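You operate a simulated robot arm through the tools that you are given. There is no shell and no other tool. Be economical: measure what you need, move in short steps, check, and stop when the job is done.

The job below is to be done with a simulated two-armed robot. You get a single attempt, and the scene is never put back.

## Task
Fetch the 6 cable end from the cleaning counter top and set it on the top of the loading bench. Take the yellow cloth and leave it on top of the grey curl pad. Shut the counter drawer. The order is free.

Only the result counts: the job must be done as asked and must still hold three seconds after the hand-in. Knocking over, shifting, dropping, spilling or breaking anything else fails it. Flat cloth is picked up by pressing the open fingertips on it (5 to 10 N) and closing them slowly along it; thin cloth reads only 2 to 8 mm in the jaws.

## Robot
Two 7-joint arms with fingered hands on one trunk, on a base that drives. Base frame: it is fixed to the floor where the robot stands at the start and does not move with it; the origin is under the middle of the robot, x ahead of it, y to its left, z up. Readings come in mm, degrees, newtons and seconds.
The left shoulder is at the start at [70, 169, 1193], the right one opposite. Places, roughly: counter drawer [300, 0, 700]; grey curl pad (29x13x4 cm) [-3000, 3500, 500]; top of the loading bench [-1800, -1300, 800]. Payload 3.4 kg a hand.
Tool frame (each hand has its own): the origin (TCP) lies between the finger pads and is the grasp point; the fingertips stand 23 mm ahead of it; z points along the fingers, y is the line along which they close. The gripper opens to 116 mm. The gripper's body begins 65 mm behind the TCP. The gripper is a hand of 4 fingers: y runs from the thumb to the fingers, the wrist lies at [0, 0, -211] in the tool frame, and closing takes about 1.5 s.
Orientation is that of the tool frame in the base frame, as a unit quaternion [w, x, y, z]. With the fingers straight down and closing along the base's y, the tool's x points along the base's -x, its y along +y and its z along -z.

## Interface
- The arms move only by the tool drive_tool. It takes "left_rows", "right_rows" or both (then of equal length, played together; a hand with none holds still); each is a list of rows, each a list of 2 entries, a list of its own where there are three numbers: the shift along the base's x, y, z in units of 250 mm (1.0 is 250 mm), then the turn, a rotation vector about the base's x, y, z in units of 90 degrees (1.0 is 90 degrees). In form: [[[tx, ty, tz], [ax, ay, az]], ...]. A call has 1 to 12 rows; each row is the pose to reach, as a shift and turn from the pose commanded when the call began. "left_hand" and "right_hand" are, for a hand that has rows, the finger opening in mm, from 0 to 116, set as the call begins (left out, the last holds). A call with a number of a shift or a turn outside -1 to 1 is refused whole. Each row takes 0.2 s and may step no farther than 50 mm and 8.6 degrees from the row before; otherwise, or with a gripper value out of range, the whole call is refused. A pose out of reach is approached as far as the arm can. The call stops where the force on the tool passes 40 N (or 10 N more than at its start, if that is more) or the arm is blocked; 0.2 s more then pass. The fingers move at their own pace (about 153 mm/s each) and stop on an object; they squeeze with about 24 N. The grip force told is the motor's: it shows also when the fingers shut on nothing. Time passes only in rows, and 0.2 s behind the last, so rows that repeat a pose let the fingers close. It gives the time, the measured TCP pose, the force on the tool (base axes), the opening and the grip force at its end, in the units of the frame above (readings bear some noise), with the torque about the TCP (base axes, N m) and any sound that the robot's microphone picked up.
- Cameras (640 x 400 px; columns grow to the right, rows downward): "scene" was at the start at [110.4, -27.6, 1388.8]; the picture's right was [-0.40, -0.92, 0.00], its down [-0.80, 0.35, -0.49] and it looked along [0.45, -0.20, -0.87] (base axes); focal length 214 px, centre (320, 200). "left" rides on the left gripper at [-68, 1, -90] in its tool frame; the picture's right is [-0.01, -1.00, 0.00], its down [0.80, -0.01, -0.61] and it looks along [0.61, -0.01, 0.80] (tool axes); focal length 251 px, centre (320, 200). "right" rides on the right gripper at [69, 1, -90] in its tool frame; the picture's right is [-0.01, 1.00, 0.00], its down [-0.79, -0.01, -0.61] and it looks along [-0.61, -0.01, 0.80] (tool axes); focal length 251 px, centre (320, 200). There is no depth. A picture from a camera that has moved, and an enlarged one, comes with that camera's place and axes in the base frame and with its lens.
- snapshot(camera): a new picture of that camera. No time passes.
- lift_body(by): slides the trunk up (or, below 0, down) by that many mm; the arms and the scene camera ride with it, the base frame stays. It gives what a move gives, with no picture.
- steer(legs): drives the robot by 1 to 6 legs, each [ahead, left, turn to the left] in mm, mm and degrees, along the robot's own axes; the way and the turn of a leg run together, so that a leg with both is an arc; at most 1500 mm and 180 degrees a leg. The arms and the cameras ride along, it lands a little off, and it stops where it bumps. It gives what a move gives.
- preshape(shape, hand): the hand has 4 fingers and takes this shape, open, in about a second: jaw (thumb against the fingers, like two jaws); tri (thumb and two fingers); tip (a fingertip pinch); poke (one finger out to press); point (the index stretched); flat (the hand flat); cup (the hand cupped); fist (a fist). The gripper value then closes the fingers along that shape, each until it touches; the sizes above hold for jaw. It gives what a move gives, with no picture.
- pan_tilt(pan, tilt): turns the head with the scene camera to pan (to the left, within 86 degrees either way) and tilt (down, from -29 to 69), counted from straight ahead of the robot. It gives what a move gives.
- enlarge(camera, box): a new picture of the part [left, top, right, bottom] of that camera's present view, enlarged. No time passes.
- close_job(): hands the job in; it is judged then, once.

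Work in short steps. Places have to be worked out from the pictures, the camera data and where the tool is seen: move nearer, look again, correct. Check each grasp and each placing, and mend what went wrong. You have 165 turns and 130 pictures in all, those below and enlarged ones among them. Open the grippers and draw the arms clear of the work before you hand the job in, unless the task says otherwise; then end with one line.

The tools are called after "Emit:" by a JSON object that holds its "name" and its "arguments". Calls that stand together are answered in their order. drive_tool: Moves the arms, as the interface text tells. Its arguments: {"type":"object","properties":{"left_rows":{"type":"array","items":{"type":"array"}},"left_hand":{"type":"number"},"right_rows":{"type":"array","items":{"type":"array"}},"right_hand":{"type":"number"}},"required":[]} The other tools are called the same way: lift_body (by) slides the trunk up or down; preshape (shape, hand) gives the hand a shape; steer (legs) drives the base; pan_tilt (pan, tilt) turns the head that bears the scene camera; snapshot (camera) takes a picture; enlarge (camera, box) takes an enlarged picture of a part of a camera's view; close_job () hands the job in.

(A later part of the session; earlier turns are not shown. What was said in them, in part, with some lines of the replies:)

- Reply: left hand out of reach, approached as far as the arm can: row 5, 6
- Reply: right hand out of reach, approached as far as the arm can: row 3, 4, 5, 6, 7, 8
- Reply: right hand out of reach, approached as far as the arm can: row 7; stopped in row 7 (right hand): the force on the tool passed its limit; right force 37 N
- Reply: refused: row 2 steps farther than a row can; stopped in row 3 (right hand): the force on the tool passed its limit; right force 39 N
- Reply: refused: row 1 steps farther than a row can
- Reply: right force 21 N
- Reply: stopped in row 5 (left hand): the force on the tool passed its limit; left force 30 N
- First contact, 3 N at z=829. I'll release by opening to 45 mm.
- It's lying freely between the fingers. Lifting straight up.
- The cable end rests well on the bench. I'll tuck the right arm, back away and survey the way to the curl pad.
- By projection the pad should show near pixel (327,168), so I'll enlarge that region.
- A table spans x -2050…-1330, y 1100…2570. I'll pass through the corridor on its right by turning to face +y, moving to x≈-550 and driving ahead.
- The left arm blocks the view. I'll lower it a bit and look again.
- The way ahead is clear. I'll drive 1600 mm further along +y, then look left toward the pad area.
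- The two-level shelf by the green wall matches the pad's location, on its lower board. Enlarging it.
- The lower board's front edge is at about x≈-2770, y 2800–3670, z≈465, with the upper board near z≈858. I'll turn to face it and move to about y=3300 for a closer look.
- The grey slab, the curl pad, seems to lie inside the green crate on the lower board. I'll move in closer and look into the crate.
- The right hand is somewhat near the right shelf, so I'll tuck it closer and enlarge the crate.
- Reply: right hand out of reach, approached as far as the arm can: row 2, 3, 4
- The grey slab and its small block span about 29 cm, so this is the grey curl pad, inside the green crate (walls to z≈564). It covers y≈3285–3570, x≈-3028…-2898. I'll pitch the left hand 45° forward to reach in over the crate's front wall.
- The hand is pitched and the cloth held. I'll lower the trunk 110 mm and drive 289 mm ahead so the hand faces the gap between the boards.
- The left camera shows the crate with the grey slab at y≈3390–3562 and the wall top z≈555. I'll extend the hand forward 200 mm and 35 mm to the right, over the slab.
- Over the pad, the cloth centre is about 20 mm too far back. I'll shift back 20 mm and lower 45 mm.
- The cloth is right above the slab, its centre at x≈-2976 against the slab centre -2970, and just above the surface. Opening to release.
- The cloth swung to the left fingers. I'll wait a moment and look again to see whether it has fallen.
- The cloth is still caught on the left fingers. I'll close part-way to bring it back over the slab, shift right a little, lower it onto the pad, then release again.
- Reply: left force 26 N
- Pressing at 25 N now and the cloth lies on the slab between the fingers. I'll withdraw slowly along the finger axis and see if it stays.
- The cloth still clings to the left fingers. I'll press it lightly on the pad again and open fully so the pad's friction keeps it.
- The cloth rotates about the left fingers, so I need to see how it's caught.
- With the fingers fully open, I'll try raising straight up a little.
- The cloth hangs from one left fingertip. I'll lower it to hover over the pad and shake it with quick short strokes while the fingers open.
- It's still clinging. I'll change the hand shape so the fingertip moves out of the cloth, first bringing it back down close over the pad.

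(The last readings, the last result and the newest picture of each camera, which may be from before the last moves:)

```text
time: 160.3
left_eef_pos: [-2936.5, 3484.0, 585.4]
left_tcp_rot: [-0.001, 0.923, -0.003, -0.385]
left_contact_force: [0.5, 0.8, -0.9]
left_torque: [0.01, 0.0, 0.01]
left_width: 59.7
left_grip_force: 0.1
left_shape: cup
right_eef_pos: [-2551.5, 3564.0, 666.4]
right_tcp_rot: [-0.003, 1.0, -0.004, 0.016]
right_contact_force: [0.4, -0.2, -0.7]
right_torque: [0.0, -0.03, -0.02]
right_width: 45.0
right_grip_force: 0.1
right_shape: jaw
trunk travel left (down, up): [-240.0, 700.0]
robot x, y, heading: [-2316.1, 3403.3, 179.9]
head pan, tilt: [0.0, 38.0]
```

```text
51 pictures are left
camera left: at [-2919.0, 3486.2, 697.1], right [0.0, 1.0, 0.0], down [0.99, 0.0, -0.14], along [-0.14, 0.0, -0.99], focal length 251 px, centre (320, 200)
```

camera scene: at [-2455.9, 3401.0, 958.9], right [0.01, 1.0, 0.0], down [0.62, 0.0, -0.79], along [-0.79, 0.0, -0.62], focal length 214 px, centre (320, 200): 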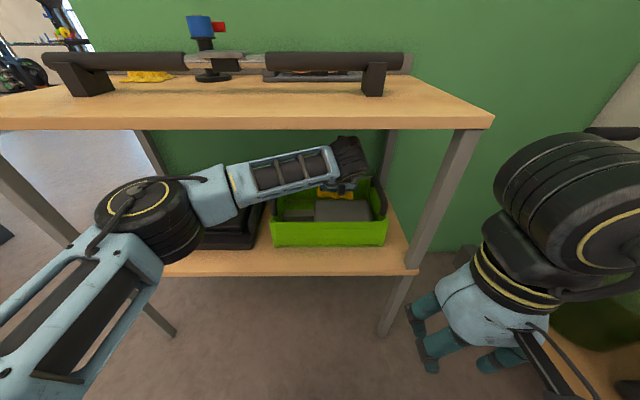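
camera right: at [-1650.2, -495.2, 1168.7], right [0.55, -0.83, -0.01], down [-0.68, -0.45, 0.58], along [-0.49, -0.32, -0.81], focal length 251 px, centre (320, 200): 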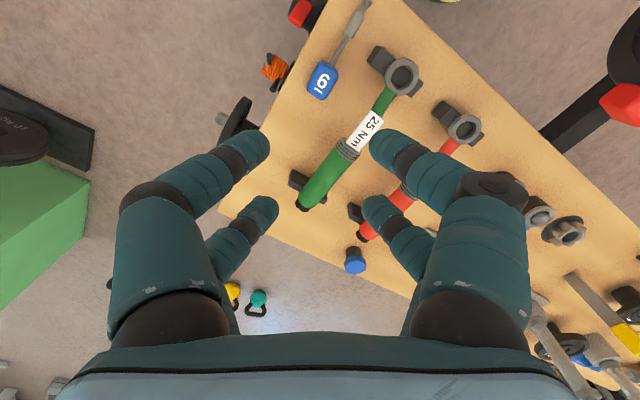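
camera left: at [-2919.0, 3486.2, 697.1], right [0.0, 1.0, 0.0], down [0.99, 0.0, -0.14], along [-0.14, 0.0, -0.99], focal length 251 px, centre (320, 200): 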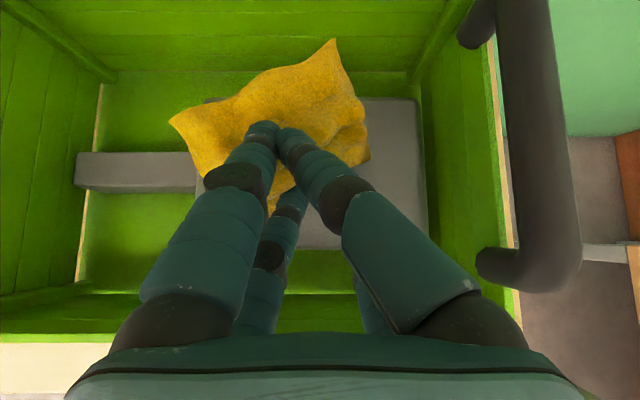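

Cup brought the fingers together. Next I'll try flat and see whether the cloth lets go.

Emit:
{"name": "preshape", "arguments": {"hand": "left", "shape": "flat"}}

Emit:
{"name": "snapshot", "arguments": {"camera": "left"}}

```text
time: 161.2
left_eef_pos: [-2936.2, 3485.1, 585.8]
left_tcp_rot: [0.0, 0.923, -0.003, -0.385]
left_contact_force: [0.2, -0.1, 0.5]
left_torque: [-0.02, -0.01, -0.01]
left_width: 0.0
left_grip_force: 0.0
left_shape: flat
right_eef_pos: [-2551.0, 3563.7, 666.1]
right_tcp_rot: [-0.004, 1.0, -0.004, 0.017]
right_contact_force: [-0.5, 0.0, -0.3]
right_torque: [0.02, -0.04, 0.02]
right_width: 44.9
right_grip_force: 0.1
right_shape: jaw
trunk travel left (down, up): [-240.0, 700.0]
robot x, y, heading: [-2322.6, 3402.0, 179.5]
head pan, tilt: [0.0, 38.0]
```

```text
50 pictures are left
camera left: at [-2918.9, 3486.2, 697.2], right [0.0, 1.0, 0.0], down [0.99, 0.0, -0.14], along [-0.14, 0.0, -0.99], focal length 251 px, centre (320, 200)
```

left: 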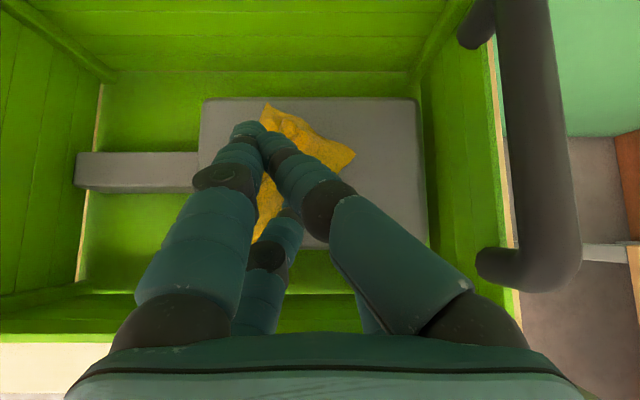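

The cloth now looks smaller and lower, as if it has dropped onto the pad. I'll raise the hand a little and check.

Emit:
{"name": "drive_tool", "arguments": {"left_rows": [[[0.04, 0, 0.05], [0, 0, 0]], [[0.1, 0, 0.1], [0, 0, 0]], [[0.16, 0, 0.12], [0, 0, 0]]]}}

Emit:
{"name": "snapshot", "arguments": {"camera": "left"}}

Emit:
{"name": "enlarge", "arguments": {"camera": "scene", "box": [260, 160, 400, 260]}}

```text
time: 162.1
left_eef_pos: [-2896.4, 3486.2, 617.0]
left_tcp_rot: [-0.001, 0.923, -0.004, -0.385]
left_contact_force: [0.6, -0.4, 0.3]
left_torque: [0.02, 0.02, 0.0]
left_width: 0.0
left_grip_force: 0.0
left_shape: flat
right_eef_pos: [-2551.8, 3563.5, 666.2]
right_tcp_rot: [-0.003, 1.0, -0.005, 0.016]
right_contact_force: [-0.5, 0.2, 0.6]
right_torque: [-0.02, -0.03, -0.01]
right_width: 44.7
right_grip_force: 0.1
right_shape: jaw
trunk travel left (down, up): [-240.0, 700.0]
robot x, y, heading: [-2316.8, 3401.4, 179.8]
head pan, tilt: [0.0, 38.0]
```

```text
49 pictures are left
camera left: at [-2878.7, 3486.0, 727.7], right [0.0, 1.0, 0.0], down [0.99, 0.0, -0.14], along [-0.14, 0.0, -0.99], focal length 251 px, centre (320, 200)
```

left: 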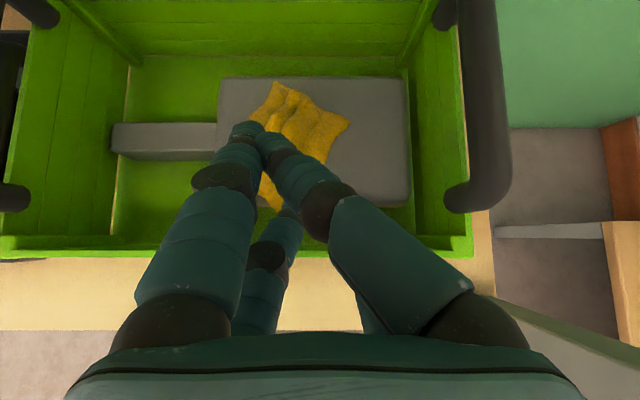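

```text
4.00 times, centred on (330, 210) of scene
camera zoom: at [-2455.7, 3400.9, 959.0], right [0.01, 1.0, 0.0], down [0.62, 0.0, -0.79], along [-0.79, 0.0, -0.62], focal length 858 px, centre (280, 160)
```

zoom: 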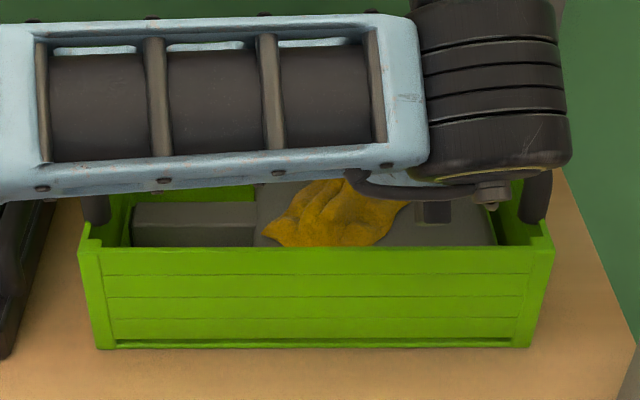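

The cloth let go and lies on the slab. I'll withdraw the hand out of the shelf.

Emit:
{"name": "drive_tool", "arguments": {"left_rows": [[[0.1, 0, 0.03], [0, 0, 0]], [[0.24, 0, 0.04], [0, 0, 0]], [[0.38, -0.02, 0.04], [0, 0, 0]], [[0.52, -0.05, 0.04], [0, 0, 0]], [[0.66, -0.08, 0.04], [0, 0, 0]]]}}

Emit:
{"name": "steer", "arguments": {"legs": [[-450, 0, 0]]}}

Emit:
{"name": "snapshot", "arguments": {"camera": "scene"}}

```text
time: 163.2
left_eef_pos: [-2731.9, 3463.9, 626.3]
left_tcp_rot: [0.0, 0.923, -0.002, -0.386]
left_contact_force: [0.3, 0.1, 0.3]
left_torque: [-0.04, 0.01, 0.04]
left_width: 0.0
left_grip_force: 0.0
left_shape: flat
right_eef_pos: [-2550.9, 3564.7, 665.6]
right_tcp_rot: [-0.003, 1.0, -0.004, 0.016]
right_contact_force: [0.1, -1.1, -0.1]
right_torque: [-0.01, -0.01, 0.0]
right_width: 45.1
right_grip_force: 0.0
right_shape: jaw
trunk travel left (down, up): [-240.0, 700.0]
robot x, y, heading: [-2317.1, 3400.0, 179.8]
head pan, tilt: [0.0, 38.0]
```

```text
time: 166.0
left_eef_pos: [-2285.1, 3463.2, 624.8]
left_tcp_rot: [-0.001, 0.922, -0.004, -0.386]
left_contact_force: [-0.6, 0.2, -0.4]
left_torque: [-0.01, -0.01, -0.03]
left_width: 0.0
left_grip_force: 0.1
left_shape: flat
right_eef_pos: [-2103.5, 3561.6, 666.2]
right_tcp_rot: [-0.004, 1.0, -0.004, 0.016]
right_contact_force: [-0.3, -0.4, -1.1]
right_torque: [0.0, 0.01, -0.04]
right_width: 45.1
right_grip_force: 0.0
right_shape: jaw
trunk travel left (down, up): [-240.0, 700.0]
robot x, y, heading: [-1870.1, 3398.5, 179.5]
head pan, tilt: [0.0, 38.0]
```

```text
47 pictures are left
camera scene: at [-2007.9, 3398.2, 959.0], right [0.01, 1.0, 0.0], down [0.62, 0.0, -0.79], along [-0.79, 0.01, -0.62], focal length 214 px, centre (320, 200)
```

scene: 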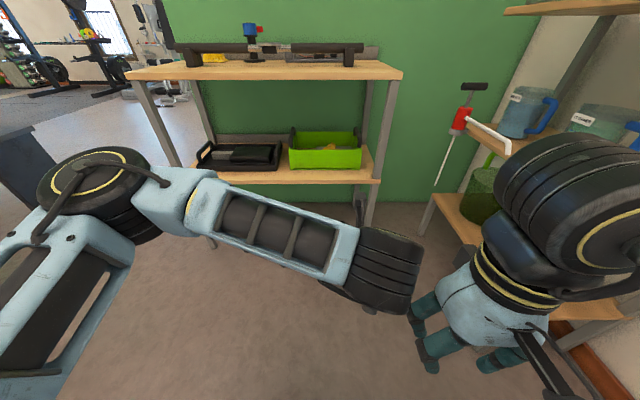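

Backed out. I'll set the left hand to open jaw and raise the trunk for a final look into the crate.

Emit:
{"name": "preshape", "arguments": {"hand": "left", "shape": "jaw"}}

Emit:
{"name": "lift_body", "arguments": {"by": 300}}

Emit:
{"name": "enlarge", "arguments": {"camera": "scene", "box": [240, 130, 400, 240]}}

```text
time: 166.9
left_eef_pos: [-2283.3, 3463.6, 625.6]
left_tcp_rot: [-0.002, 0.923, -0.004, -0.386]
left_contact_force: [-0.4, 0.3, 0.1]
left_torque: [-0.01, -0.02, 0.0]
left_width: 116.0
left_grip_force: 0.1
left_shape: jaw
right_eef_pos: [-2103.7, 3560.8, 664.5]
right_tcp_rot: [-0.004, 1.0, -0.005, 0.016]
right_contact_force: [0.4, 0.3, 0.6]
right_torque: [0.03, -0.01, 0.05]
right_width: 44.7
right_grip_force: 0.0
right_shape: jaw
trunk travel left (down, up): [-240.0, 700.0]
robot x, y, heading: [-1876.1, 3399.7, 179.4]
head pan, tilt: [0.0, 38.0]
```

```text
time: 169.9
left_eef_pos: [-2284.0, 3463.5, 925.1]
left_tcp_rot: [-0.002, 0.923, -0.004, -0.385]
left_contact_force: [0.5, -0.9, -1.1]
left_torque: [0.04, -0.01, -0.02]
left_width: 115.9
left_grip_force: 0.1
left_shape: jaw
right_eef_pos: [-2103.9, 3561.4, 966.8]
right_tcp_rot: [-0.003, 1.0, -0.005, 0.017]
right_contact_force: [-0.2, 0.1, 0.0]
right_torque: [0.02, 0.03, -0.03]
right_width: 44.9
right_grip_force: 0.0
right_shape: jaw
trunk travel left (down, up): [-540.0, 400.0]
robot x, y, heading: [-1873.1, 3397.7, 179.8]
head pan, tilt: [0.0, 38.0]
```

```text
3.64 times, centred on (320, 185) of scene
camera zoom: at [-2008.3, 3398.3, 1258.9], right [0.01, 1.0, 0.0], down [0.62, 0.0, -0.79], along [-0.79, 0.01, -0.62], focal length 780 px, centre (320, 254)
```

zoom: 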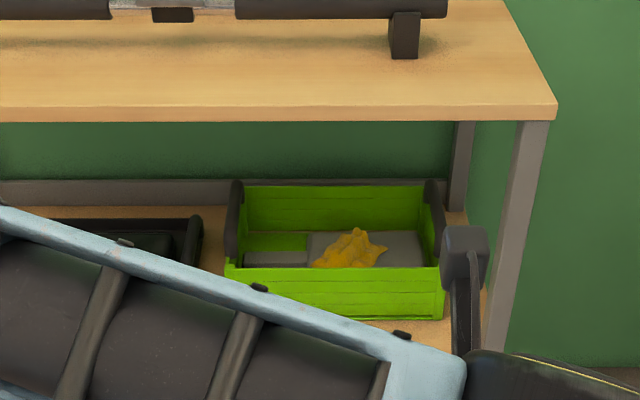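

The cloth rests on the grey pad. Going back over the data, the torque in my second drawer push points to the counter edge being hit rather than the drawer front, so I'll drive back and verify the drawer.

Emit:
{"name": "lift_body", "arguments": {"by": 160}}

Emit:
{"name": "steer", "arguments": {"legs": [[-1270, 0, 0], [0, 1300, 0]]}}

Emit:
{"name": "pan_tilt", "arguments": {"pan": 50, "tilt": 30}}

Emit:
{"name": "snapshot", "arguments": {"camera": "scene"}}

```text
time: 171.7
left_eef_pos: [-2284.7, 3461.4, 1086.2]
left_tcp_rot: [0.0, 0.923, -0.003, -0.385]
left_contact_force: [1.0, 0.9, -0.4]
left_torque: [-0.02, 0.02, -0.01]
left_width: 116.0
left_grip_force: 0.1
left_shape: jaw
right_eef_pos: [-2103.0, 3561.7, 1126.8]
right_tcp_rot: [-0.003, 1.0, -0.004, 0.016]
right_contact_force: [0.0, -0.1, -0.2]
right_torque: [-0.03, 0.03, -0.01]
right_width: 45.0
right_grip_force: 0.0
right_shape: jaw
trunk travel left (down, up): [-700.0, 240.0]
robot x, y, heading: [-1870.2, 3397.2, 179.5]
head pan, tilt: [0.0, 38.0]
```

```text
time: 184.2
left_eef_pos: [-1025.1, 2156.4, 1086.1]
left_tcp_rot: [-0.003, 0.923, -0.009, -0.385]
left_contact_force: [0.1, -0.2, 0.8]
left_torque: [-0.01, -0.02, 0.01]
left_width: 116.0
left_grip_force: 0.0
left_shape: jaw
right_eef_pos: [-845.6, 2252.7, 1126.1]
right_tcp_rot: [-0.003, 1.0, -0.009, 0.016]
right_contact_force: [0.2, -0.1, 0.5]
right_torque: [0.0, 0.0, 0.0]
right_width: 45.1
right_grip_force: 0.1
right_shape: jaw
trunk travel left (down, up): [-700.0, 240.0]
robot x, y, heading: [-615.0, 2087.8, 179.0]
head pan, tilt: [0.0, 38.0]
```

```text
time: 185.4
left_eef_pos: [-1026.2, 2156.0, 1085.7]
left_tcp_rot: [-0.003, 0.923, -0.007, -0.385]
left_contact_force: [0.1, -0.5, -0.1]
left_torque: [-0.03, 0.01, 0.02]
left_width: 115.9
left_grip_force: 0.1
left_shape: jaw
right_eef_pos: [-843.5, 2253.0, 1125.3]
right_tcp_rot: [-0.003, 1.0, -0.009, 0.016]
right_contact_force: [-0.4, -0.7, 0.0]
right_torque: [-0.01, -0.02, -0.03]
right_width: 45.1
right_grip_force: 0.1
right_shape: jaw
trunk travel left (down, up): [-700.0, 240.0]
robot x, y, heading: [-612.4, 2087.3, 179.0]
head pan, tilt: [50.0, 30.0]
```

```text
45 pictures are left
camera scene: at [-722.8, 2019.2, 1431.3], right [-0.75, 0.66, 0.0], down [0.33, 0.38, -0.87], along [-0.57, -0.65, -0.5], focal length 214 px, centre (320, 200)
```

scene: 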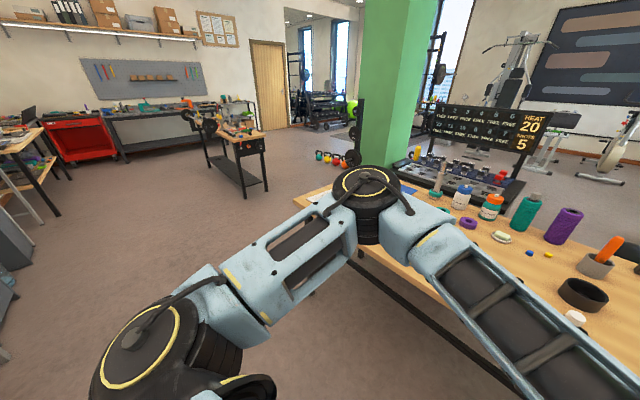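

The path is clear. I'll continue strafing toward the counter, then turn to face it.

Emit:
{"name": "steer", "arguments": {"legs": [[0, 1050, 0], [0, 1050, 0], [0, 0, -179]]}}

Emit:
{"name": "pan_tilt", "arguments": {"pan": 0, "tilt": 38}}

Emit:
{"name": "snapshot", "arguments": {"camera": "scene"}}

```text
time: 203.2
left_eef_pos: [-228.4, -88.6, 1085.9]
left_tcp_rot: [0.386, 0.01, 0.923, -0.003]
left_contact_force: [0.1, 0.0, -1.1]
left_torque: [0.01, 0.0, -0.03]
left_width: 116.0
left_grip_force: 0.0
left_shape: jaw
right_eef_pos: [-409.8, -185.0, 1126.8]
right_tcp_rot: [-0.016, 0.011, 1.0, -0.004]
right_contact_force: [-0.7, -0.1, 0.2]
right_torque: [-0.04, 0.0, 0.04]
right_width: 44.6
right_grip_force: 0.1
right_shape: jaw
trunk travel left (down, up): [-700.0, 240.0]
robot x, y, heading: [-644.2, -19.9, -1.0]
head pan, tilt: [50.0, 30.0]
```

```text
time: 204.4
left_eef_pos: [-227.2, -88.0, 1085.6]
left_tcp_rot: [0.385, 0.009, 0.923, -0.003]
left_contact_force: [0.4, 0.4, -0.3]
left_torque: [0.01, 0.0, -0.01]
left_width: 116.2
left_grip_force: 0.0
left_shape: jaw
right_eef_pos: [-409.2, -186.0, 1126.1]
right_tcp_rot: [-0.016, 0.011, 1.0, -0.003]
right_contact_force: [1.0, 0.2, -0.3]
right_torque: [-0.03, 0.03, -0.03]
right_width: 44.8
right_grip_force: 0.1
right_shape: jaw
trunk travel left (down, up): [-700.0, 240.0]
robot x, y, heading: [-640.7, -18.3, -1.0]
head pan, tilt: [0.0, 38.0]
```

```text
44 pictures are left
camera scene: at [-504.8, -23.7, 1419.0], right [-0.02, -1.0, 0.0], down [-0.62, 0.01, -0.79], along [0.79, -0.01, -0.62], focal length 214 px, centre (320, 200)
```

scene: 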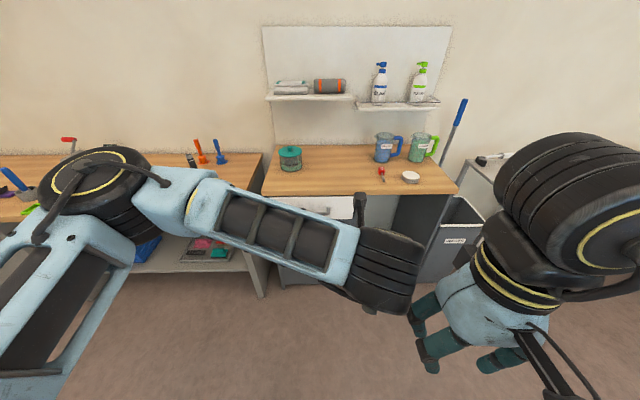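

I'll move the left arm out of the way, then lower the trunk for a flat look at the drawer gap.

Emit:
{"name": "drive_tool", "arguments": {"left_rows": [[[0, 0.12, 0.05], [0, 0, 0]], [[0, 0.26, 0.1], [0, 0, 0]], [[0, 0.4, 0.15], [0, 0, 0]], [[0, 0.56, 0.2], [0, 0, 0]], [[0, 0.72, 0.25], [0, 0, 0]], [[0, 0.88, 0.3], [0, 0, 0]], [[0, 1.0, 0.35], [0, 0, 0]]]}}

Emit:
{"name": "lift_body", "arguments": {"by": -220}}

Emit:
{"name": "snapshot", "arguments": {"camera": "scene"}}

Emit:
{"name": "enlarge", "arguments": {"camera": "scene", "box": [240, 130, 400, 240]}}

```text
time: 206.0
left_eef_pos: [-227.4, 161.4, 1173.3]
left_tcp_rot: [0.385, 0.01, 0.923, -0.003]
left_contact_force: [-0.7, 0.6, -0.1]
left_torque: [-0.01, -0.02, 0.03]
left_width: 115.8
left_grip_force: 0.0
left_shape: jaw
right_eef_pos: [-410.1, -184.2, 1125.3]
right_tcp_rot: [-0.016, 0.01, 1.0, -0.004]
right_contact_force: [-0.2, 0.4, 0.4]
right_torque: [-0.01, 0.01, 0.03]
right_width: 45.1
right_grip_force: 0.1
right_shape: jaw
trunk travel left (down, up): [-700.0, 240.0]
robot x, y, heading: [-641.2, -20.0, -1.0]
head pan, tilt: [0.0, 38.0]
```

```text
time: 208.3
left_eef_pos: [-226.6, 159.7, 953.4]
left_tcp_rot: [0.384, 0.009, 0.923, -0.003]
left_contact_force: [0.0, -0.5, 0.0]
left_torque: [-0.01, -0.02, 0.04]
left_width: 115.8
left_grip_force: 0.0
left_shape: jaw
right_eef_pos: [-409.8, -185.5, 905.9]
right_tcp_rot: [-0.016, 0.01, 1.0, -0.004]
right_contact_force: [0.3, 0.2, 0.0]
right_torque: [0.0, -0.01, 0.04]
right_width: 44.9
right_grip_force: 0.1
right_shape: jaw
trunk travel left (down, up): [-480.0, 460.0]
robot x, y, heading: [-637.9, -16.6, -0.8]
head pan, tilt: [0.0, 38.0]
```

```text
43 pictures are left
camera scene: at [-505.0, -23.7, 1199.0], right [-0.02, -1.0, 0.0], down [-0.62, 0.01, -0.79], along [0.79, -0.01, -0.62], focal length 214 px, centre (320, 200)
```

scene: 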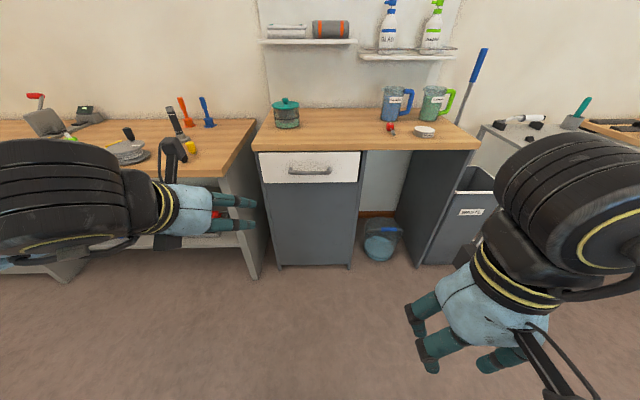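

```text
3.64 times, centred on (320, 185) of scene
camera zoom: at [-505.0, -23.7, 1199.0], right [-0.02, -1.0, 0.0], down [-0.62, 0.01, -0.79], along [0.79, -0.01, -0.62], focal length 780 px, centre (320, 254)
```

zoom: 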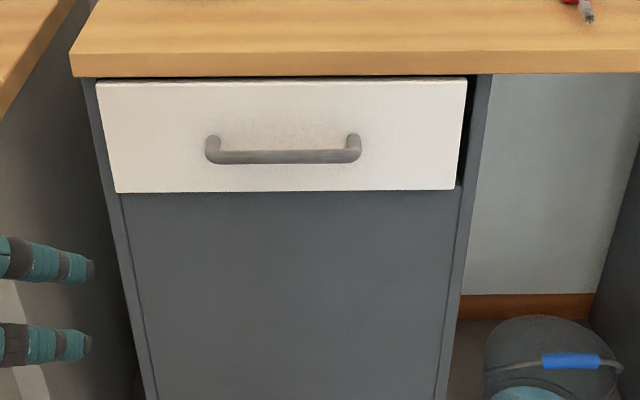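

There's a thin dark gap on the right side, so I'll give the drawer a proper push with a forward-pointing right fist below the counter edge.

Emit:
{"name": "preshape", "arguments": {"hand": "right", "shape": "fist"}}

Emit:
{"name": "drive_tool", "arguments": {"right_rows": [[[0.09, 0.03, -0.04], [0, -0.0909, 0]], [[0.18, 0.06, -0.08], [0, -0.1818, 0]], [[0.27, 0.09, -0.12], [0, -0.2727, 0]], [[0.36, 0.12, -0.16], [0, -0.3636, 0]], [[0.45, 0.15, -0.2], [0, -0.4545, 0]], [[0.54, 0.18, -0.24], [0, -0.5454, 0]], [[0.63, 0.21, -0.28], [0, -0.6363, 0]], [[0.72, 0.24, -0.32], [0, -0.7272, 0]], [[0.81, 0.27, -0.36], [0, -0.8181, 0]], [[0.9, 0.3, -0.42], [0, -0.909, 0]], [[1.0, 0.34, -0.48], [0, -1, 0]]]}}

Emit:
{"name": "steer", "arguments": {"legs": [[270, 0, 1]]}}

Emit:
{"name": "snapshot", "arguments": {"camera": "scene"}}

```text
time: 209.2
left_eef_pos: [-225.7, 160.0, 953.5]
left_tcp_rot: [0.384, 0.009, 0.923, -0.002]
left_contact_force: [-0.4, 0.2, -0.6]
left_torque: [0.01, 0.03, 0.02]
left_width: 115.8
left_grip_force: 0.1
left_shape: jaw
right_eef_pos: [-410.3, -185.4, 906.6]
right_tcp_rot: [-0.016, 0.011, 1.0, -0.004]
right_contact_force: [-0.7, -0.3, -0.7]
right_torque: [0.03, -0.01, -0.01]
right_width: 0.0
right_grip_force: 0.0
right_shape: fist
trunk travel left (down, up): [-480.0, 460.0]
robot x, y, heading: [-638.5, -19.8, -0.9]
head pan, tilt: [0.0, 38.0]
```

```text
time: 211.7
left_eef_pos: [-226.6, 159.6, 952.9]
left_tcp_rot: [0.384, 0.009, 0.923, -0.002]
left_contact_force: [0.5, -0.2, -0.6]
left_torque: [0.01, 0.05, -0.01]
left_width: 115.9
left_grip_force: 0.1
left_shape: jaw
right_eef_pos: [-146.9, -145.2, 989.0]
right_tcp_rot: [0.654, -0.003, 0.756, 0.003]
right_contact_force: [0.0, -0.4, 0.0]
right_torque: [0.02, -0.03, -0.01]
right_width: 0.1
right_grip_force: 0.1
right_shape: fist
right hand out of reach, approached as far as the arm can: row 1, 2, 3, 4, 5, 6, 7, 8, 9, 10, 11
trunk travel left (down, up): [-480.0, 460.0]
robot x, y, heading: [-643.1, -18.9, -1.1]
head pan, tilt: [0.0, 38.0]
```

```text
time: 213.6
left_eef_pos: [39.2, 165.1, 952.8]
left_tcp_rot: [0.384, 0.0, 0.923, 0.001]
left_contact_force: [-1.2, -0.2, -0.6]
left_torque: [0.0, 0.01, -0.03]
left_width: 116.2
left_grip_force: 0.1
left_shape: jaw
right_eef_pos: [123.2, -137.0, 987.0]
right_tcp_rot: [0.653, -0.01, 0.757, 0.009]
right_contact_force: [0.6, 0.4, -0.9]
right_torque: [0.0, 0.0, 0.0]
right_width: 0.0
right_grip_force: 0.1
right_shape: fist
trunk travel left (down, up): [-480.0, 460.0]
robot x, y, heading: [-370.8, -24.0, 0.0]
head pan, tilt: [0.0, 38.0]
```

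```text
41 pictures are left
camera scene: at [-235.0, -23.5, 1198.8], right [0.0, -1.0, 0.0], down [-0.62, 0.0, -0.79], along [0.79, 0.0, -0.62], focal length 214 px, centre (320, 200)
```

scene: 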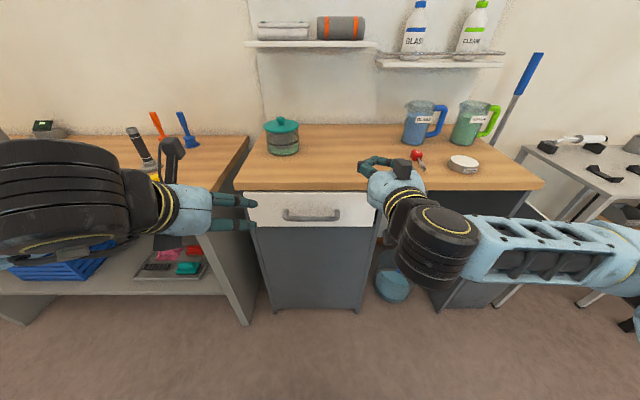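

The right fist ended high at z=987 because of reach limits. I'll lower it in front of the drawer to z≈785.

Emit:
{"name": "drive_tool", "arguments": {"right_rows": [[[-0.08, 0, -0.16], [0, -0.02, 0]], [[-0.12, 0.02, -0.33], [0, -0.04, 0]], [[-0.12, 0.05, -0.5], [0, -0.06, 0]], [[-0.12, 0.1, -0.66], [0, -0.08, 0]], [[-0.12, 0.15, -0.8], [0, -0.09, 0]]]}}

Emit:
{"name": "snapshot", "arguments": {"camera": "scene"}}

```text
time: 214.8
left_eef_pos: [39.8, 163.8, 952.8]
left_tcp_rot: [0.384, -0.001, 0.923, 0.002]
left_contact_force: [0.5, 0.5, 0.7]
left_torque: [-0.01, -0.03, 0.0]
left_width: 115.6
left_grip_force: 0.1
left_shape: jaw
right_eef_pos: [108.2, -146.6, 1034.3]
right_tcp_rot: [0.697, -0.013, 0.717, 0.008]
right_contact_force: [0.7, -0.6, 0.6]
right_torque: [-0.01, -0.03, -0.02]
right_width: 0.0
right_grip_force: 0.1
right_shape: fist
right hand out of reach, approached as far as the arm can: row 1, 2, 3, 4, 5
trunk travel left (down, up): [-480.0, 460.0]
robot x, y, heading: [-369.4, -18.4, -0.1]
head pan, tilt: [0.0, 38.0]
```

```text
40 pictures are left
camera scene: at [-235.8, -23.6, 1198.9], right [0.0, -1.0, 0.0], down [-0.62, 0.0, -0.79], along [0.79, 0.0, -0.62], focal length 214 px, centre (320, 200)
```

scene: 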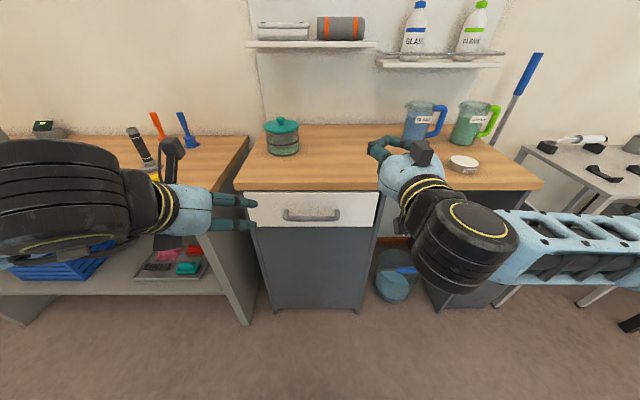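

The arm is in a cramped configuration. I'll rotate the fist back down, further extended, and then redo the forward turn the way that worked for the left arm.

Emit:
{"name": "drive_tool", "arguments": {"right_rows": [[[0.0, 0.03, 0], [0, 0.09, 0]], [[0.0, 0.06, 0], [0, 0.18, 0]], [[0.0, 0.09, 0], [0, 0.27, 0]], [[0.0, 0.12, 0], [0, 0.36, 0]], [[0.0, 0.15, 0], [0, 0.45, 0]], [[0.0, 0.18, 0], [0, 0.54, 0]], [[0.0, 0.21, 0], [0, 0.63, 0]], [[0.0, 0.24, 0], [0, 0.72, 0]], [[0.0, 0.27, -0.05], [0, 0.81, 0]], [[0.03, 0.3, -0.1], [0, 0.9, 0]], [[0.07, 0.33, -0.2], [0, 0.98, 0]], [[0.1, 0.35, -0.3], [0, 0.98, 0]]]}}

Emit:
{"name": "drive_tool", "arguments": {"right_rows": [[[0, 0.02, -0.07], [0, -0.0909, 0]], [[0, 0.04, -0.14], [0, -0.1818, 0]], [[0, 0.06, -0.21], [0, -0.2727, 0]], [[0, 0.08, -0.28], [0, -0.3636, 0]], [[0, 0.1, -0.35], [0, -0.4545, 0]], [[0, 0.12, -0.42], [0, -0.5454, 0]], [[0, 0.14, -0.49], [0, -0.6363, 0]], [[0, 0.16, -0.56], [0, -0.7272, 0]], [[0, 0.18, -0.63], [0, -0.8181, 0]], [[0, 0.2, -0.7], [0, -0.909, 0]], [[0, 0.22, -0.74], [0, -1, 0]]]}}

Emit:
{"name": "snapshot", "arguments": {"camera": "scene"}}

```text
time: 217.4
left_eef_pos: [39.5, 165.6, 953.2]
left_tcp_rot: [0.384, 0.0, 0.923, 0.002]
left_contact_force: [-0.3, 0.3, 0.7]
left_torque: [0.0, 0.0, 0.02]
left_width: 115.8
left_grip_force: 0.0
left_shape: jaw
right_eef_pos: [136.7, -61.0, 960.4]
right_tcp_rot: [0.014, -0.002, 1.0, 0.014]
right_contact_force: [-0.1, 0.3, 1.2]
right_torque: [-0.03, 0.05, 0.01]
right_width: 0.0
right_grip_force: 0.1
right_shape: fist
trunk travel left (down, up): [-480.0, 460.0]
robot x, y, heading: [-372.9, -22.9, -0.0]
head pan, tilt: [0.0, 38.0]
```

```text
time: 219.8
left_eef_pos: [37.8, 166.2, 953.3]
left_tcp_rot: [0.385, 0.0, 0.923, 0.001]
left_contact_force: [0.1, 0.2, -0.7]
left_torque: [-0.03, -0.01, 0.02]
left_width: 115.8
left_grip_force: 0.0
left_shape: jaw
right_eef_pos: [177.6, -19.9, 1003.0]
right_tcp_rot: [0.658, -0.041, 0.751, -0.008]
right_contact_force: [0.1, 0.8, 0.3]
right_torque: [0.02, -0.02, 0.01]
right_width: 0.0
right_grip_force: 0.0
right_shape: fist
right hand out of reach, approached as far as the arm can: row 8, 9, 10, 11
trunk travel left (down, up): [-480.0, 460.0]
robot x, y, heading: [-368.7, -22.0, -0.1]
head pan, tilt: [0.0, 38.0]
```

```text
39 pictures are left
camera scene: at [-236.5, -22.1, 1199.0], right [0.0, -1.0, 0.0], down [-0.62, 0.0, -0.79], along [0.79, 0.0, -0.62], focal length 214 px, centre (320, 200)
```

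scene: 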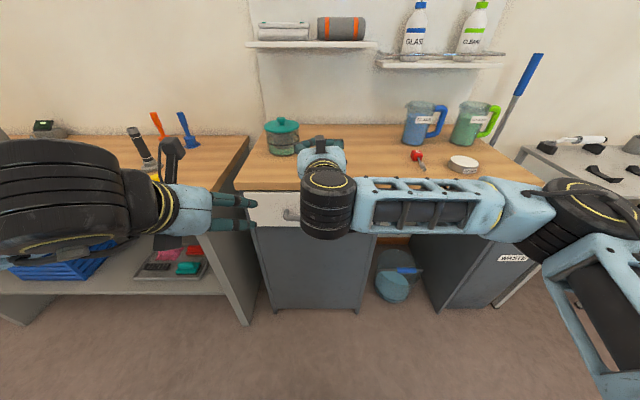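

The right wrist can't reach the full forward pitch this low. A 45° pitch is enough to keep the hand behind the counter edge, so I'll go to that and lower in front of the drawer.

Emit:
{"name": "drive_tool", "arguments": {"right_rows": [[[-0.1, -0.02, 0], [0, 0.08, 0]], [[-0.2, -0.05, 0], [0, 0.16, 0]], [[-0.2, -0.08, -0.1], [0, 0.25, 0]], [[-0.2, -0.12, -0.25], [0, 0.33, 0]], [[-0.2, -0.16, -0.42], [0, 0.41, 0]], [[-0.2, -0.2, -0.6], [0, 0.41, 0]], [[-0.2, -0.2, -0.78], [0, 0.41, 0]], [[-0.2, -0.2, -0.95], [0, 0.41, 0]]]}}

Emit:
{"name": "snapshot", "arguments": {"camera": "scene"}}

```text
time: 221.6
left_eef_pos: [39.6, 164.6, 954.0]
left_tcp_rot: [0.385, 0.001, 0.923, 0.001]
left_contact_force: [-0.3, 0.4, 0.8]
left_torque: [-0.04, 0.0, 0.05]
left_width: 116.3
left_grip_force: 0.1
left_shape: jaw
right_eef_pos: [130.9, -72.5, 763.6]
right_tcp_rot: [0.388, -0.041, 0.921, 0.006]
right_contact_force: [-0.4, 0.0, -0.5]
right_torque: [-0.01, 0.01, 0.01]
right_width: 0.0
right_grip_force: 0.0
right_shape: fist
trunk travel left (down, up): [-480.0, 460.0]
robot x, y, heading: [-367.8, -22.5, -0.1]
head pan, tilt: [0.0, 38.0]
```

```text
38 pictures are left
camera scene: at [-235.7, -23.9, 1199.0], right [0.0, -1.0, 0.0], down [-0.62, 0.0, -0.79], along [0.79, 0.0, -0.62], focal length 214 px, centre (320, 200)
```

scene: 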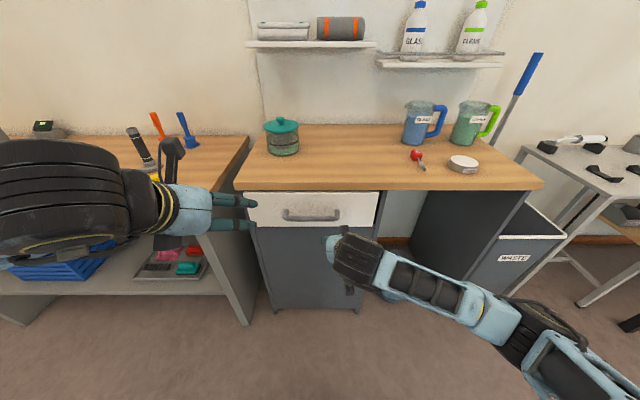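

The fist is now at [131,-73,764]. Pushing forward.

Emit:
{"name": "drive_tool", "arguments": {"right_rows": [[[0.1, 0, 0], [0, 0, 0]], [[0.2, 0, 0], [0, 0, 0]], [[0.28, 0, 0], [0, 0, 0]], [[0.36, 0, 0], [0, 0, 0]], [[0.44, 0, 0], [0, 0, 0]], [[0.52, 0, 0], [0, 0, 0]], [[0.58, 0, 0], [0, 0, 0]]]}}

Emit:
{"name": "enlarge", "arguments": {"camera": "scene", "box": [220, 140, 420, 280]}}

```text
time: 222.9
left_eef_pos: [37.1, 163.6, 955.2]
left_tcp_rot: [0.385, 0.001, 0.923, 0.001]
left_contact_force: [1.2, 0.1, -0.4]
left_torque: [0.0, 0.02, -0.02]
left_width: 116.1
left_grip_force: 0.1
left_shape: jaw
right_eef_pos: [250.1, -71.7, 761.6]
right_tcp_rot: [0.38, -0.044, 0.924, 0.007]
right_contact_force: [-24.5, -3.4, 7.3]
right_torque: [0.07, -0.26, 0.06]
right_width: 0.2
right_grip_force: 0.0
right_shape: fist
trunk travel left (down, up): [-480.0, 460.0]
robot x, y, heading: [-372.6, -27.1, -0.0]
head pan, tilt: [0.0, 38.0]
stopped in row 6 (right hand): the force on the tool passed its limit (the readings are from after the stop); the commanded pose is now the measured one
```

```text
2.86 times, centred on (320, 210) of scene
camera zoom: at [-237.8, -23.8, 1199.2], right [0.0, -1.0, 0.0], down [-0.61, 0.0, -0.79], along [0.79, 0.0, -0.61], focal length 613 px, centre (320, 171)
```

zoom: 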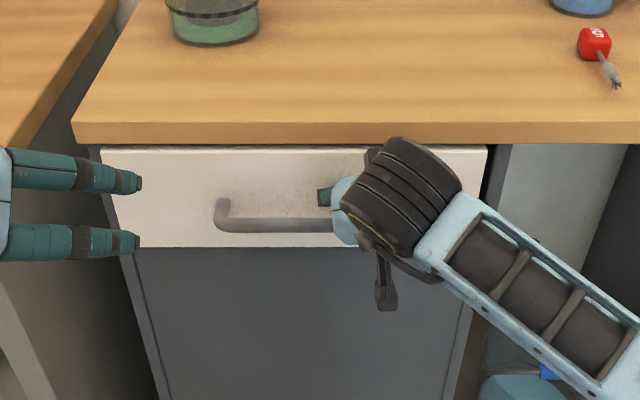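

The drawer took over 25 N at fist height without moving, so it's on its stop and shut. I'll retract, open the hand and back clear.

Emit:
{"name": "drive_tool", "arguments": {"right_rows": [[[-0.15, 0, 0], [0, 0, 0]], [[-0.32, 0, 0], [0, 0, 0]], [[-0.48, 0, 0], [0, 0, 0]]]}}

Emit:
{"name": "steer", "arguments": {"legs": [[-350, 0, 0]]}}

Emit:
{"name": "preshape", "arguments": {"hand": "right", "shape": "jaw"}}

Emit:
{"name": "snapshot", "arguments": {"camera": "scene"}}

Emit:
{"name": "enlarge", "arguments": {"camera": "scene", "box": [240, 120, 400, 230]}}

```text
time: 223.8
left_eef_pos: [38.6, 164.6, 953.4]
left_tcp_rot: [0.384, 0.0, 0.923, 0.002]
left_contact_force: [0.4, 0.0, -0.2]
left_torque: [0.02, -0.03, 0.03]
left_width: 116.0
left_grip_force: 0.1
left_shape: jaw
right_eef_pos: [130.5, -72.7, 757.9]
right_tcp_rot: [0.379, -0.044, 0.924, 0.007]
right_contact_force: [0.0, 0.0, -0.1]
right_torque: [0.01, -0.04, 0.01]
right_width: 0.0
right_grip_force: 0.0
right_shape: fist
trunk travel left (down, up): [-480.0, 460.0]
robot x, y, heading: [-371.8, -23.7, -0.1]
head pan, tilt: [0.0, 38.0]
```

```text
time: 226.0
left_eef_pos: [-309.6, 165.3, 952.4]
left_tcp_rot: [0.384, 0.0, 0.923, 0.001]
left_contact_force: [0.1, -0.4, 0.7]
left_torque: [0.02, -0.01, 0.04]
left_width: 116.0
left_grip_force: 0.0
left_shape: jaw
right_eef_pos: [-216.9, -72.1, 759.3]
right_tcp_rot: [0.381, -0.043, 0.924, 0.007]
right_contact_force: [0.2, -0.2, 0.1]
right_torque: [-0.02, -0.02, 0.0]
right_width: 0.2
right_grip_force: 0.0
right_shape: fist
trunk travel left (down, up): [-480.0, 460.0]
robot x, y, heading: [-719.6, -26.1, -0.2]
head pan, tilt: [0.0, 38.0]
```

```text
time: 226.9
left_eef_pos: [-309.1, 164.3, 952.9]
left_tcp_rot: [0.384, 0.0, 0.923, 0.002]
left_contact_force: [-0.7, -0.6, 0.4]
left_torque: [-0.01, -0.02, -0.02]
left_width: 116.0
left_grip_force: 0.0
left_shape: jaw
right_eef_pos: [-216.2, -70.9, 759.7]
right_tcp_rot: [0.38, -0.042, 0.924, 0.007]
right_contact_force: [-0.2, -0.5, -0.6]
right_torque: [0.0, 0.04, -0.02]
right_width: 116.0
right_grip_force: 0.1
right_shape: jaw
trunk travel left (down, up): [-480.0, 460.0]
robot x, y, heading: [-720.3, -22.6, 0.0]
head pan, tilt: [0.0, 38.0]
```

```text
36 pictures are left
camera scene: at [-583.8, -23.4, 1198.9], right [0.0, -1.0, 0.0], down [-0.62, 0.0, -0.79], along [0.79, 0.0, -0.62], focal length 214 px, centre (320, 200)
```

scene: 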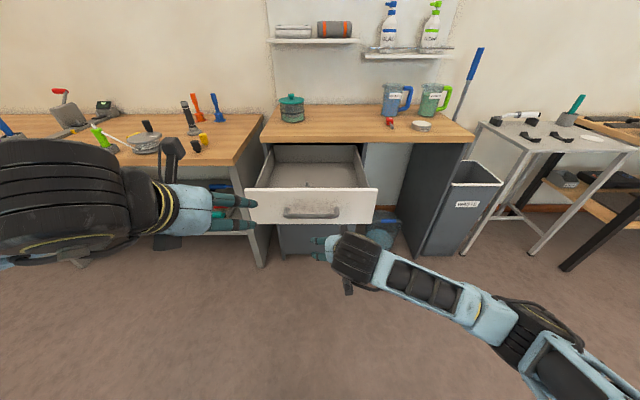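

```text
3.64 times, centred on (320, 175) of scene
camera zoom: at [-583.8, -23.4, 1198.9], right [0.0, -1.0, 0.0], down [-0.62, 0.0, -0.79], along [0.79, 0.0, -0.62], focal length 780 px, centre (320, 291)
```

zoom: 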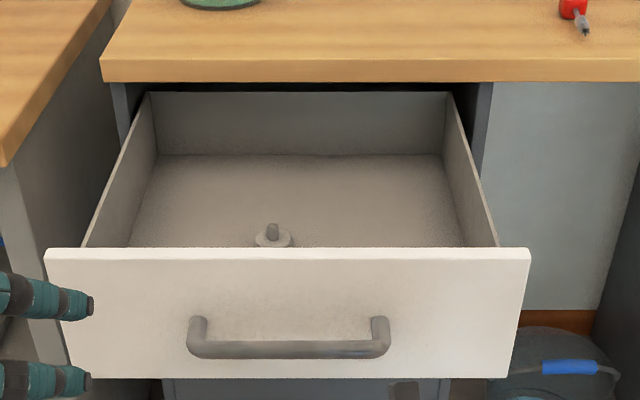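

Good that I checked: the fist had hooked the handle and pulled the drawer open while retracting. I'll push again on the plain panel to the right of the handle, at y≈-150, so nothing can hook.

Emit:
{"name": "preshape", "arguments": {"hand": "right", "shape": "fist"}}

Emit:
{"name": "drive_tool", "arguments": {"right_rows": [[[0, -0.16, 0], [0, 0, 0]], [[0, -0.32, -0.04], [0, 0, 0]], [[0, -0.32, -0.08], [0, 0, 0]]]}}

Emit:
{"name": "snapshot", "arguments": {"camera": "scene"}}

Emit:
{"name": "snapshot", "arguments": {"camera": "right"}}

```text
time: 227.8
left_eef_pos: [-308.0, 165.0, 953.0]
left_tcp_rot: [0.385, 0.0, 0.923, 0.002]
left_contact_force: [0.4, 0.1, -0.1]
left_torque: [-0.05, 0.02, 0.03]
left_width: 116.1
left_grip_force: 0.1
left_shape: jaw
right_eef_pos: [-217.1, -71.6, 759.4]
right_tcp_rot: [0.381, -0.043, 0.924, 0.007]
right_contact_force: [0.2, -0.8, -0.1]
right_torque: [0.01, -0.02, 0.0]
right_width: 0.0
right_grip_force: 0.1
right_shape: fist
trunk travel left (down, up): [-480.0, 460.0]
robot x, y, heading: [-717.1, -21.8, -0.1]
head pan, tilt: [0.0, 38.0]
```

```text
time: 228.6
left_eef_pos: [-307.2, 165.8, 954.7]
left_tcp_rot: [0.384, 0.0, 0.923, 0.001]
left_contact_force: [-0.2, 0.3, 0.2]
left_torque: [0.02, 0.0, -0.01]
left_width: 115.8
left_grip_force: 0.0
left_shape: jaw
right_eef_pos: [-215.7, -152.3, 740.0]
right_tcp_rot: [0.381, -0.043, 0.924, 0.007]
right_contact_force: [-0.8, -0.1, 0.3]
right_torque: [0.03, 0.0, 0.0]
right_width: 0.2
right_grip_force: 0.0
right_shape: fist
trunk travel left (down, up): [-480.0, 460.0]
robot x, y, heading: [-717.6, -23.1, -0.2]
head pan, tilt: [0.0, 38.0]
```

```text
34 pictures are left
camera scene: at [-583.5, -23.1, 1198.9], right [0.0, -1.0, 0.0], down [-0.62, 0.0, -0.79], along [0.79, 0.0, -0.62], focal length 214 px, centre (320, 200)
```

scene: 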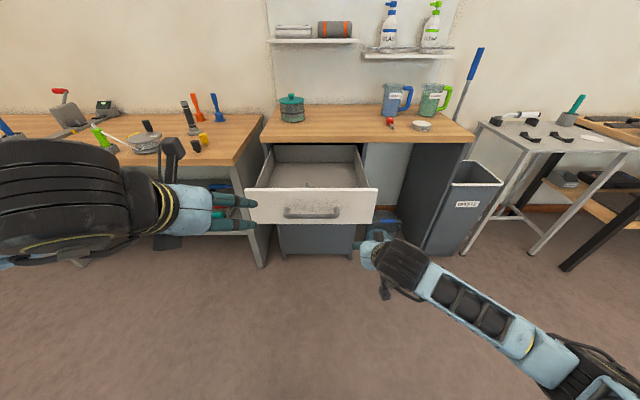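

```text
33 pictures are left
camera right: at [-327.6, -159.6, 754.7], right [-0.08, 1.0, -0.01], down [0.14, 0.03, 0.99], along [0.99, 0.07, -0.14], focal length 251 px, centre (320, 200)
```

right: 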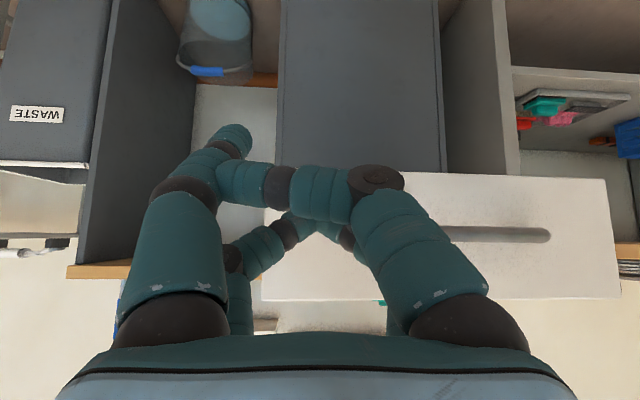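

In the right camera, the fist covers the plain panel but sits near its right edge. I'll shift 15 mm left and then drive forward to push.

Emit:
{"name": "drive_tool", "arguments": {"right_rows": [[[0, 0.06, 0.04], [0, 0, 0]], [[0, 0.06, 0.06], [0, 0, 0]]]}}

Emit:
{"name": "steer", "arguments": {"legs": [[350, 0, 0]]}}

Emit:
{"name": "snapshot", "arguments": {"camera": "scene"}}

```text
time: 229.2
left_eef_pos: [-308.4, 164.0, 952.8]
left_tcp_rot: [0.385, 0.001, 0.923, 0.002]
left_contact_force: [-0.2, -0.2, 0.6]
left_torque: [-0.01, 0.01, -0.02]
left_width: 116.2
left_grip_force: 0.1
left_shape: jaw
right_eef_pos: [-216.6, -136.7, 753.8]
right_tcp_rot: [0.381, -0.043, 0.924, 0.007]
right_contact_force: [-0.1, 0.3, -0.4]
right_torque: [0.01, 0.01, 0.01]
right_width: 0.0
right_grip_force: 0.0
right_shape: fist
trunk travel left (down, up): [-480.0, 460.0]
robot x, y, heading: [-723.2, -24.2, -0.0]
head pan, tilt: [0.0, 38.0]
```

```text
time: 231.4
left_eef_pos: [33.3, 166.1, 953.4]
left_tcp_rot: [0.385, -0.001, 0.923, 0.001]
left_contact_force: [-0.1, -0.1, 0.3]
left_torque: [0.04, 0.0, 0.0]
left_width: 116.3
left_grip_force: 0.0
left_shape: jaw
right_eef_pos: [126.4, -136.5, 754.1]
right_tcp_rot: [0.381, -0.044, 0.923, 0.007]
right_contact_force: [0.0, 0.0, -0.3]
right_torque: [-0.02, 0.02, 0.01]
right_width: 0.0
right_grip_force: 0.1
right_shape: fist
trunk travel left (down, up): [-480.0, 460.0]
robot x, y, heading: [-375.4, -18.0, -0.1]
head pan, tilt: [0.0, 38.0]
```

```text
32 pictures are left
camera scene: at [-240.3, -23.1, 1198.9], right [0.0, -1.0, 0.0], down [-0.62, 0.0, -0.79], along [0.79, 0.0, -0.62], focal length 214 px, centre (320, 200)
```

scene: 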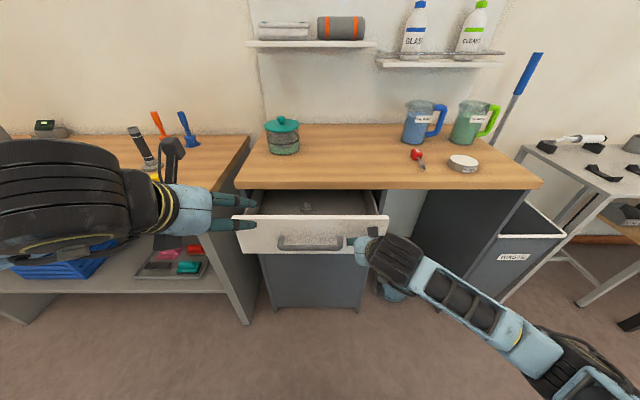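

The drawer is gliding in freely. Pushing the remainder with the arm.

Emit:
{"name": "drive_tool", "arguments": {"right_rows": [[[0.1, 0, 0], [0, 0, 0]], [[0.2, 0, 0], [0, 0, 0]], [[0.3, 0, 0], [0, 0, 0]], [[0.38, 0, 0], [0, 0, 0]], [[0.46, 0, 0], [0, 0, 0]], [[0.52, 0, 0], [0, 0, 0]], [[0.58, 0, 0], [0, 0, 0]], [[0.63, 0, 0], [0, 0, 0]], [[0.68, 0, 0], [0, 0, 0]], [[0.73, 0, 0], [0, 0, 0]]]}}

Emit:
{"name": "enlarge", "arguments": {"camera": "scene", "box": [220, 140, 420, 280]}}

```text
time: 232.9
left_eef_pos: [30.3, 165.3, 955.7]
left_tcp_rot: [0.386, 0.001, 0.923, 0.0]
left_contact_force: [0.9, -0.5, 0.5]
left_torque: [0.01, -0.01, -0.03]
left_width: 116.1
left_grip_force: 0.2
left_shape: jaw
right_eef_pos: [248.7, -134.2, 753.5]
right_tcp_rot: [0.375, -0.044, 0.926, 0.007]
right_contact_force: [-24.8, -0.4, 7.1]
right_torque: [-0.04, -0.22, -0.17]
right_width: 0.0
right_grip_force: 0.1
right_shape: fist
trunk travel left (down, up): [-480.0, 460.0]
robot x, y, heading: [-376.5, -24.8, -0.1]
head pan, tilt: [0.0, 38.0]
stopped in row 7 (right hand): the force on the tool passed its limit (the readings are from after the stop); the commanded pose is now the measured one
```

```text
2.86 times, centred on (320, 210) of scene
camera zoom: at [-245.6, -23.5, 1199.6], right [0.0, -1.0, 0.0], down [-0.61, 0.0, -0.79], along [0.79, 0.0, -0.61], focal length 613 px, centre (320, 171)
```

zoom: 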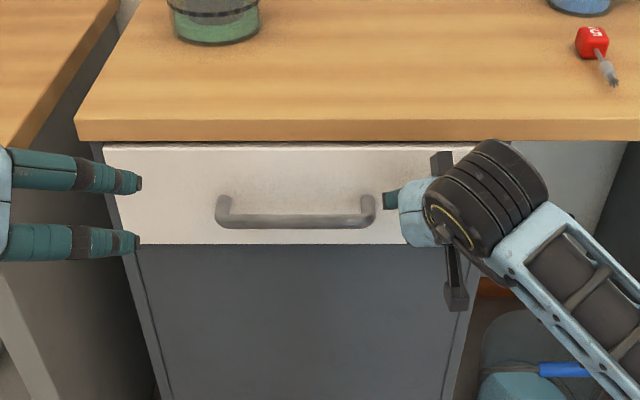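

The fist stopped at the same x=249 with about 25 N, this time on the plain panel, so the drawer is shut. I'll slide away from the handle first, then retract.

Emit:
{"name": "drive_tool", "arguments": {"right_rows": [[[-0.02, 0, 0], [0, 0, 0]], [[-0.04, -0.06, 0], [0, 0, 0]], [[-0.12, -0.12, 0], [0, 0, 0]], [[-0.25, -0.16, 0], [0, 0, 0]], [[-0.42, -0.16, 0], [0, 0, 0]], [[-0.58, -0.16, 0], [0, 0, 0]]]}}

Emit:
{"name": "snapshot", "arguments": {"camera": "scene"}}

```text
time: 234.3
left_eef_pos: [32.4, 165.2, 954.1]
left_tcp_rot: [0.384, 0.001, 0.923, 0.001]
left_contact_force: [0.0, -0.4, 0.1]
left_torque: [0.01, -0.04, 0.05]
left_width: 115.8
left_grip_force: 0.0
left_shape: jaw
right_eef_pos: [107.2, -176.3, 752.3]
right_tcp_rot: [0.375, -0.044, 0.926, 0.007]
right_contact_force: [1.1, -0.5, -0.7]
right_torque: [0.01, 0.01, -0.01]
right_width: 0.0
right_grip_force: 0.1
right_shape: fist
trunk travel left (down, up): [-480.0, 460.0]
robot x, y, heading: [-378.9, -19.3, -0.2]
head pan, tilt: [0.0, 38.0]
```

```text
30 pictures are left
camera scene: at [-242.0, -23.7, 1199.0], right [0.0, -1.0, 0.0], down [-0.62, 0.0, -0.79], along [0.79, 0.0, -0.62], focal length 214 px, centre (320, 200)
```

scene: 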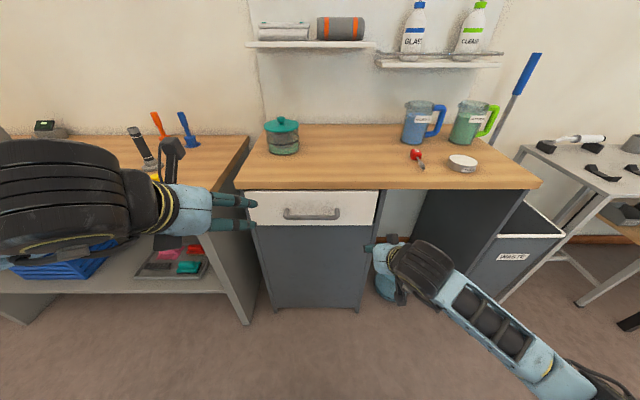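

The drawer stays shut. I'll back away, open the right hand, and take one last look.

Emit:
{"name": "steer", "arguments": {"legs": [[-350, 0, 0]]}}

Emit:
{"name": "preshape", "arguments": {"hand": "right", "shape": "jaw"}}

Emit:
{"name": "enlarge", "arguments": {"camera": "scene", "box": [200, 80, 480, 270]}}

```text
time: 236.5
left_eef_pos: [-312.4, 165.4, 953.4]
left_tcp_rot: [0.385, 0.0, 0.923, 0.002]
left_contact_force: [0.1, -0.2, -0.2]
left_torque: [0.02, 0.04, 0.02]
left_width: 116.0
left_grip_force: 0.1
left_shape: jaw
right_eef_pos: [-238.7, -175.7, 751.1]
right_tcp_rot: [0.374, -0.045, 0.926, 0.007]
right_contact_force: [0.3, 0.5, -0.2]
right_torque: [0.02, -0.01, 0.01]
right_width: 0.1
right_grip_force: 0.0
right_shape: fist
trunk travel left (down, up): [-480.0, 460.0]
robot x, y, heading: [-718.8, -21.2, 0.1]
head pan, tilt: [0.0, 38.0]
```

```text
time: 237.4
left_eef_pos: [-312.6, 164.7, 953.3]
left_tcp_rot: [0.384, 0.0, 0.923, 0.001]
left_contact_force: [0.9, -0.2, -0.2]
left_torque: [0.02, 0.01, 0.01]
left_width: 116.3
left_grip_force: 0.0
left_shape: jaw
right_eef_pos: [-238.1, -175.7, 751.3]
right_tcp_rot: [0.374, -0.045, 0.927, 0.007]
right_contact_force: [0.3, 0.1, -0.1]
right_torque: [0.0, -0.04, -0.01]
right_width: 115.7
right_grip_force: 0.0
right_shape: jaw
trunk travel left (down, up): [-480.0, 460.0]
robot x, y, heading: [-720.0, -22.3, 0.0]
head pan, tilt: [0.0, 38.0]
```

```text
2.11 times, centred on (340, 175) of scene
camera zoom: at [-587.1, -23.4, 1198.9], right [0.0, -1.0, 0.0], down [-0.62, 0.0, -0.79], along [0.79, 0.0, -0.62], focal length 452 px, centre (278, 253)
```

zoom: 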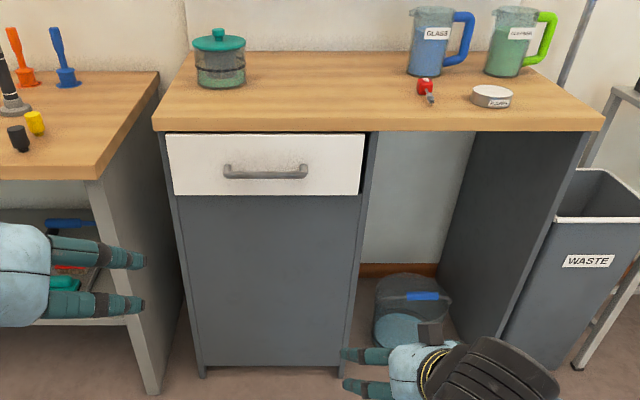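

The drawer is shut, the other counter items stand where they were, both hands are open and clear. Handing in.

Emit:
{"name": "close_job", "arguments": {}}

```text
The job is handed in.
```

The 6 cable end is on the loading bench, the yellow cloth is on the grey curl pad (inside the green crate), and the counter drawer is shut; I saw nothing else knocked over or shifted.
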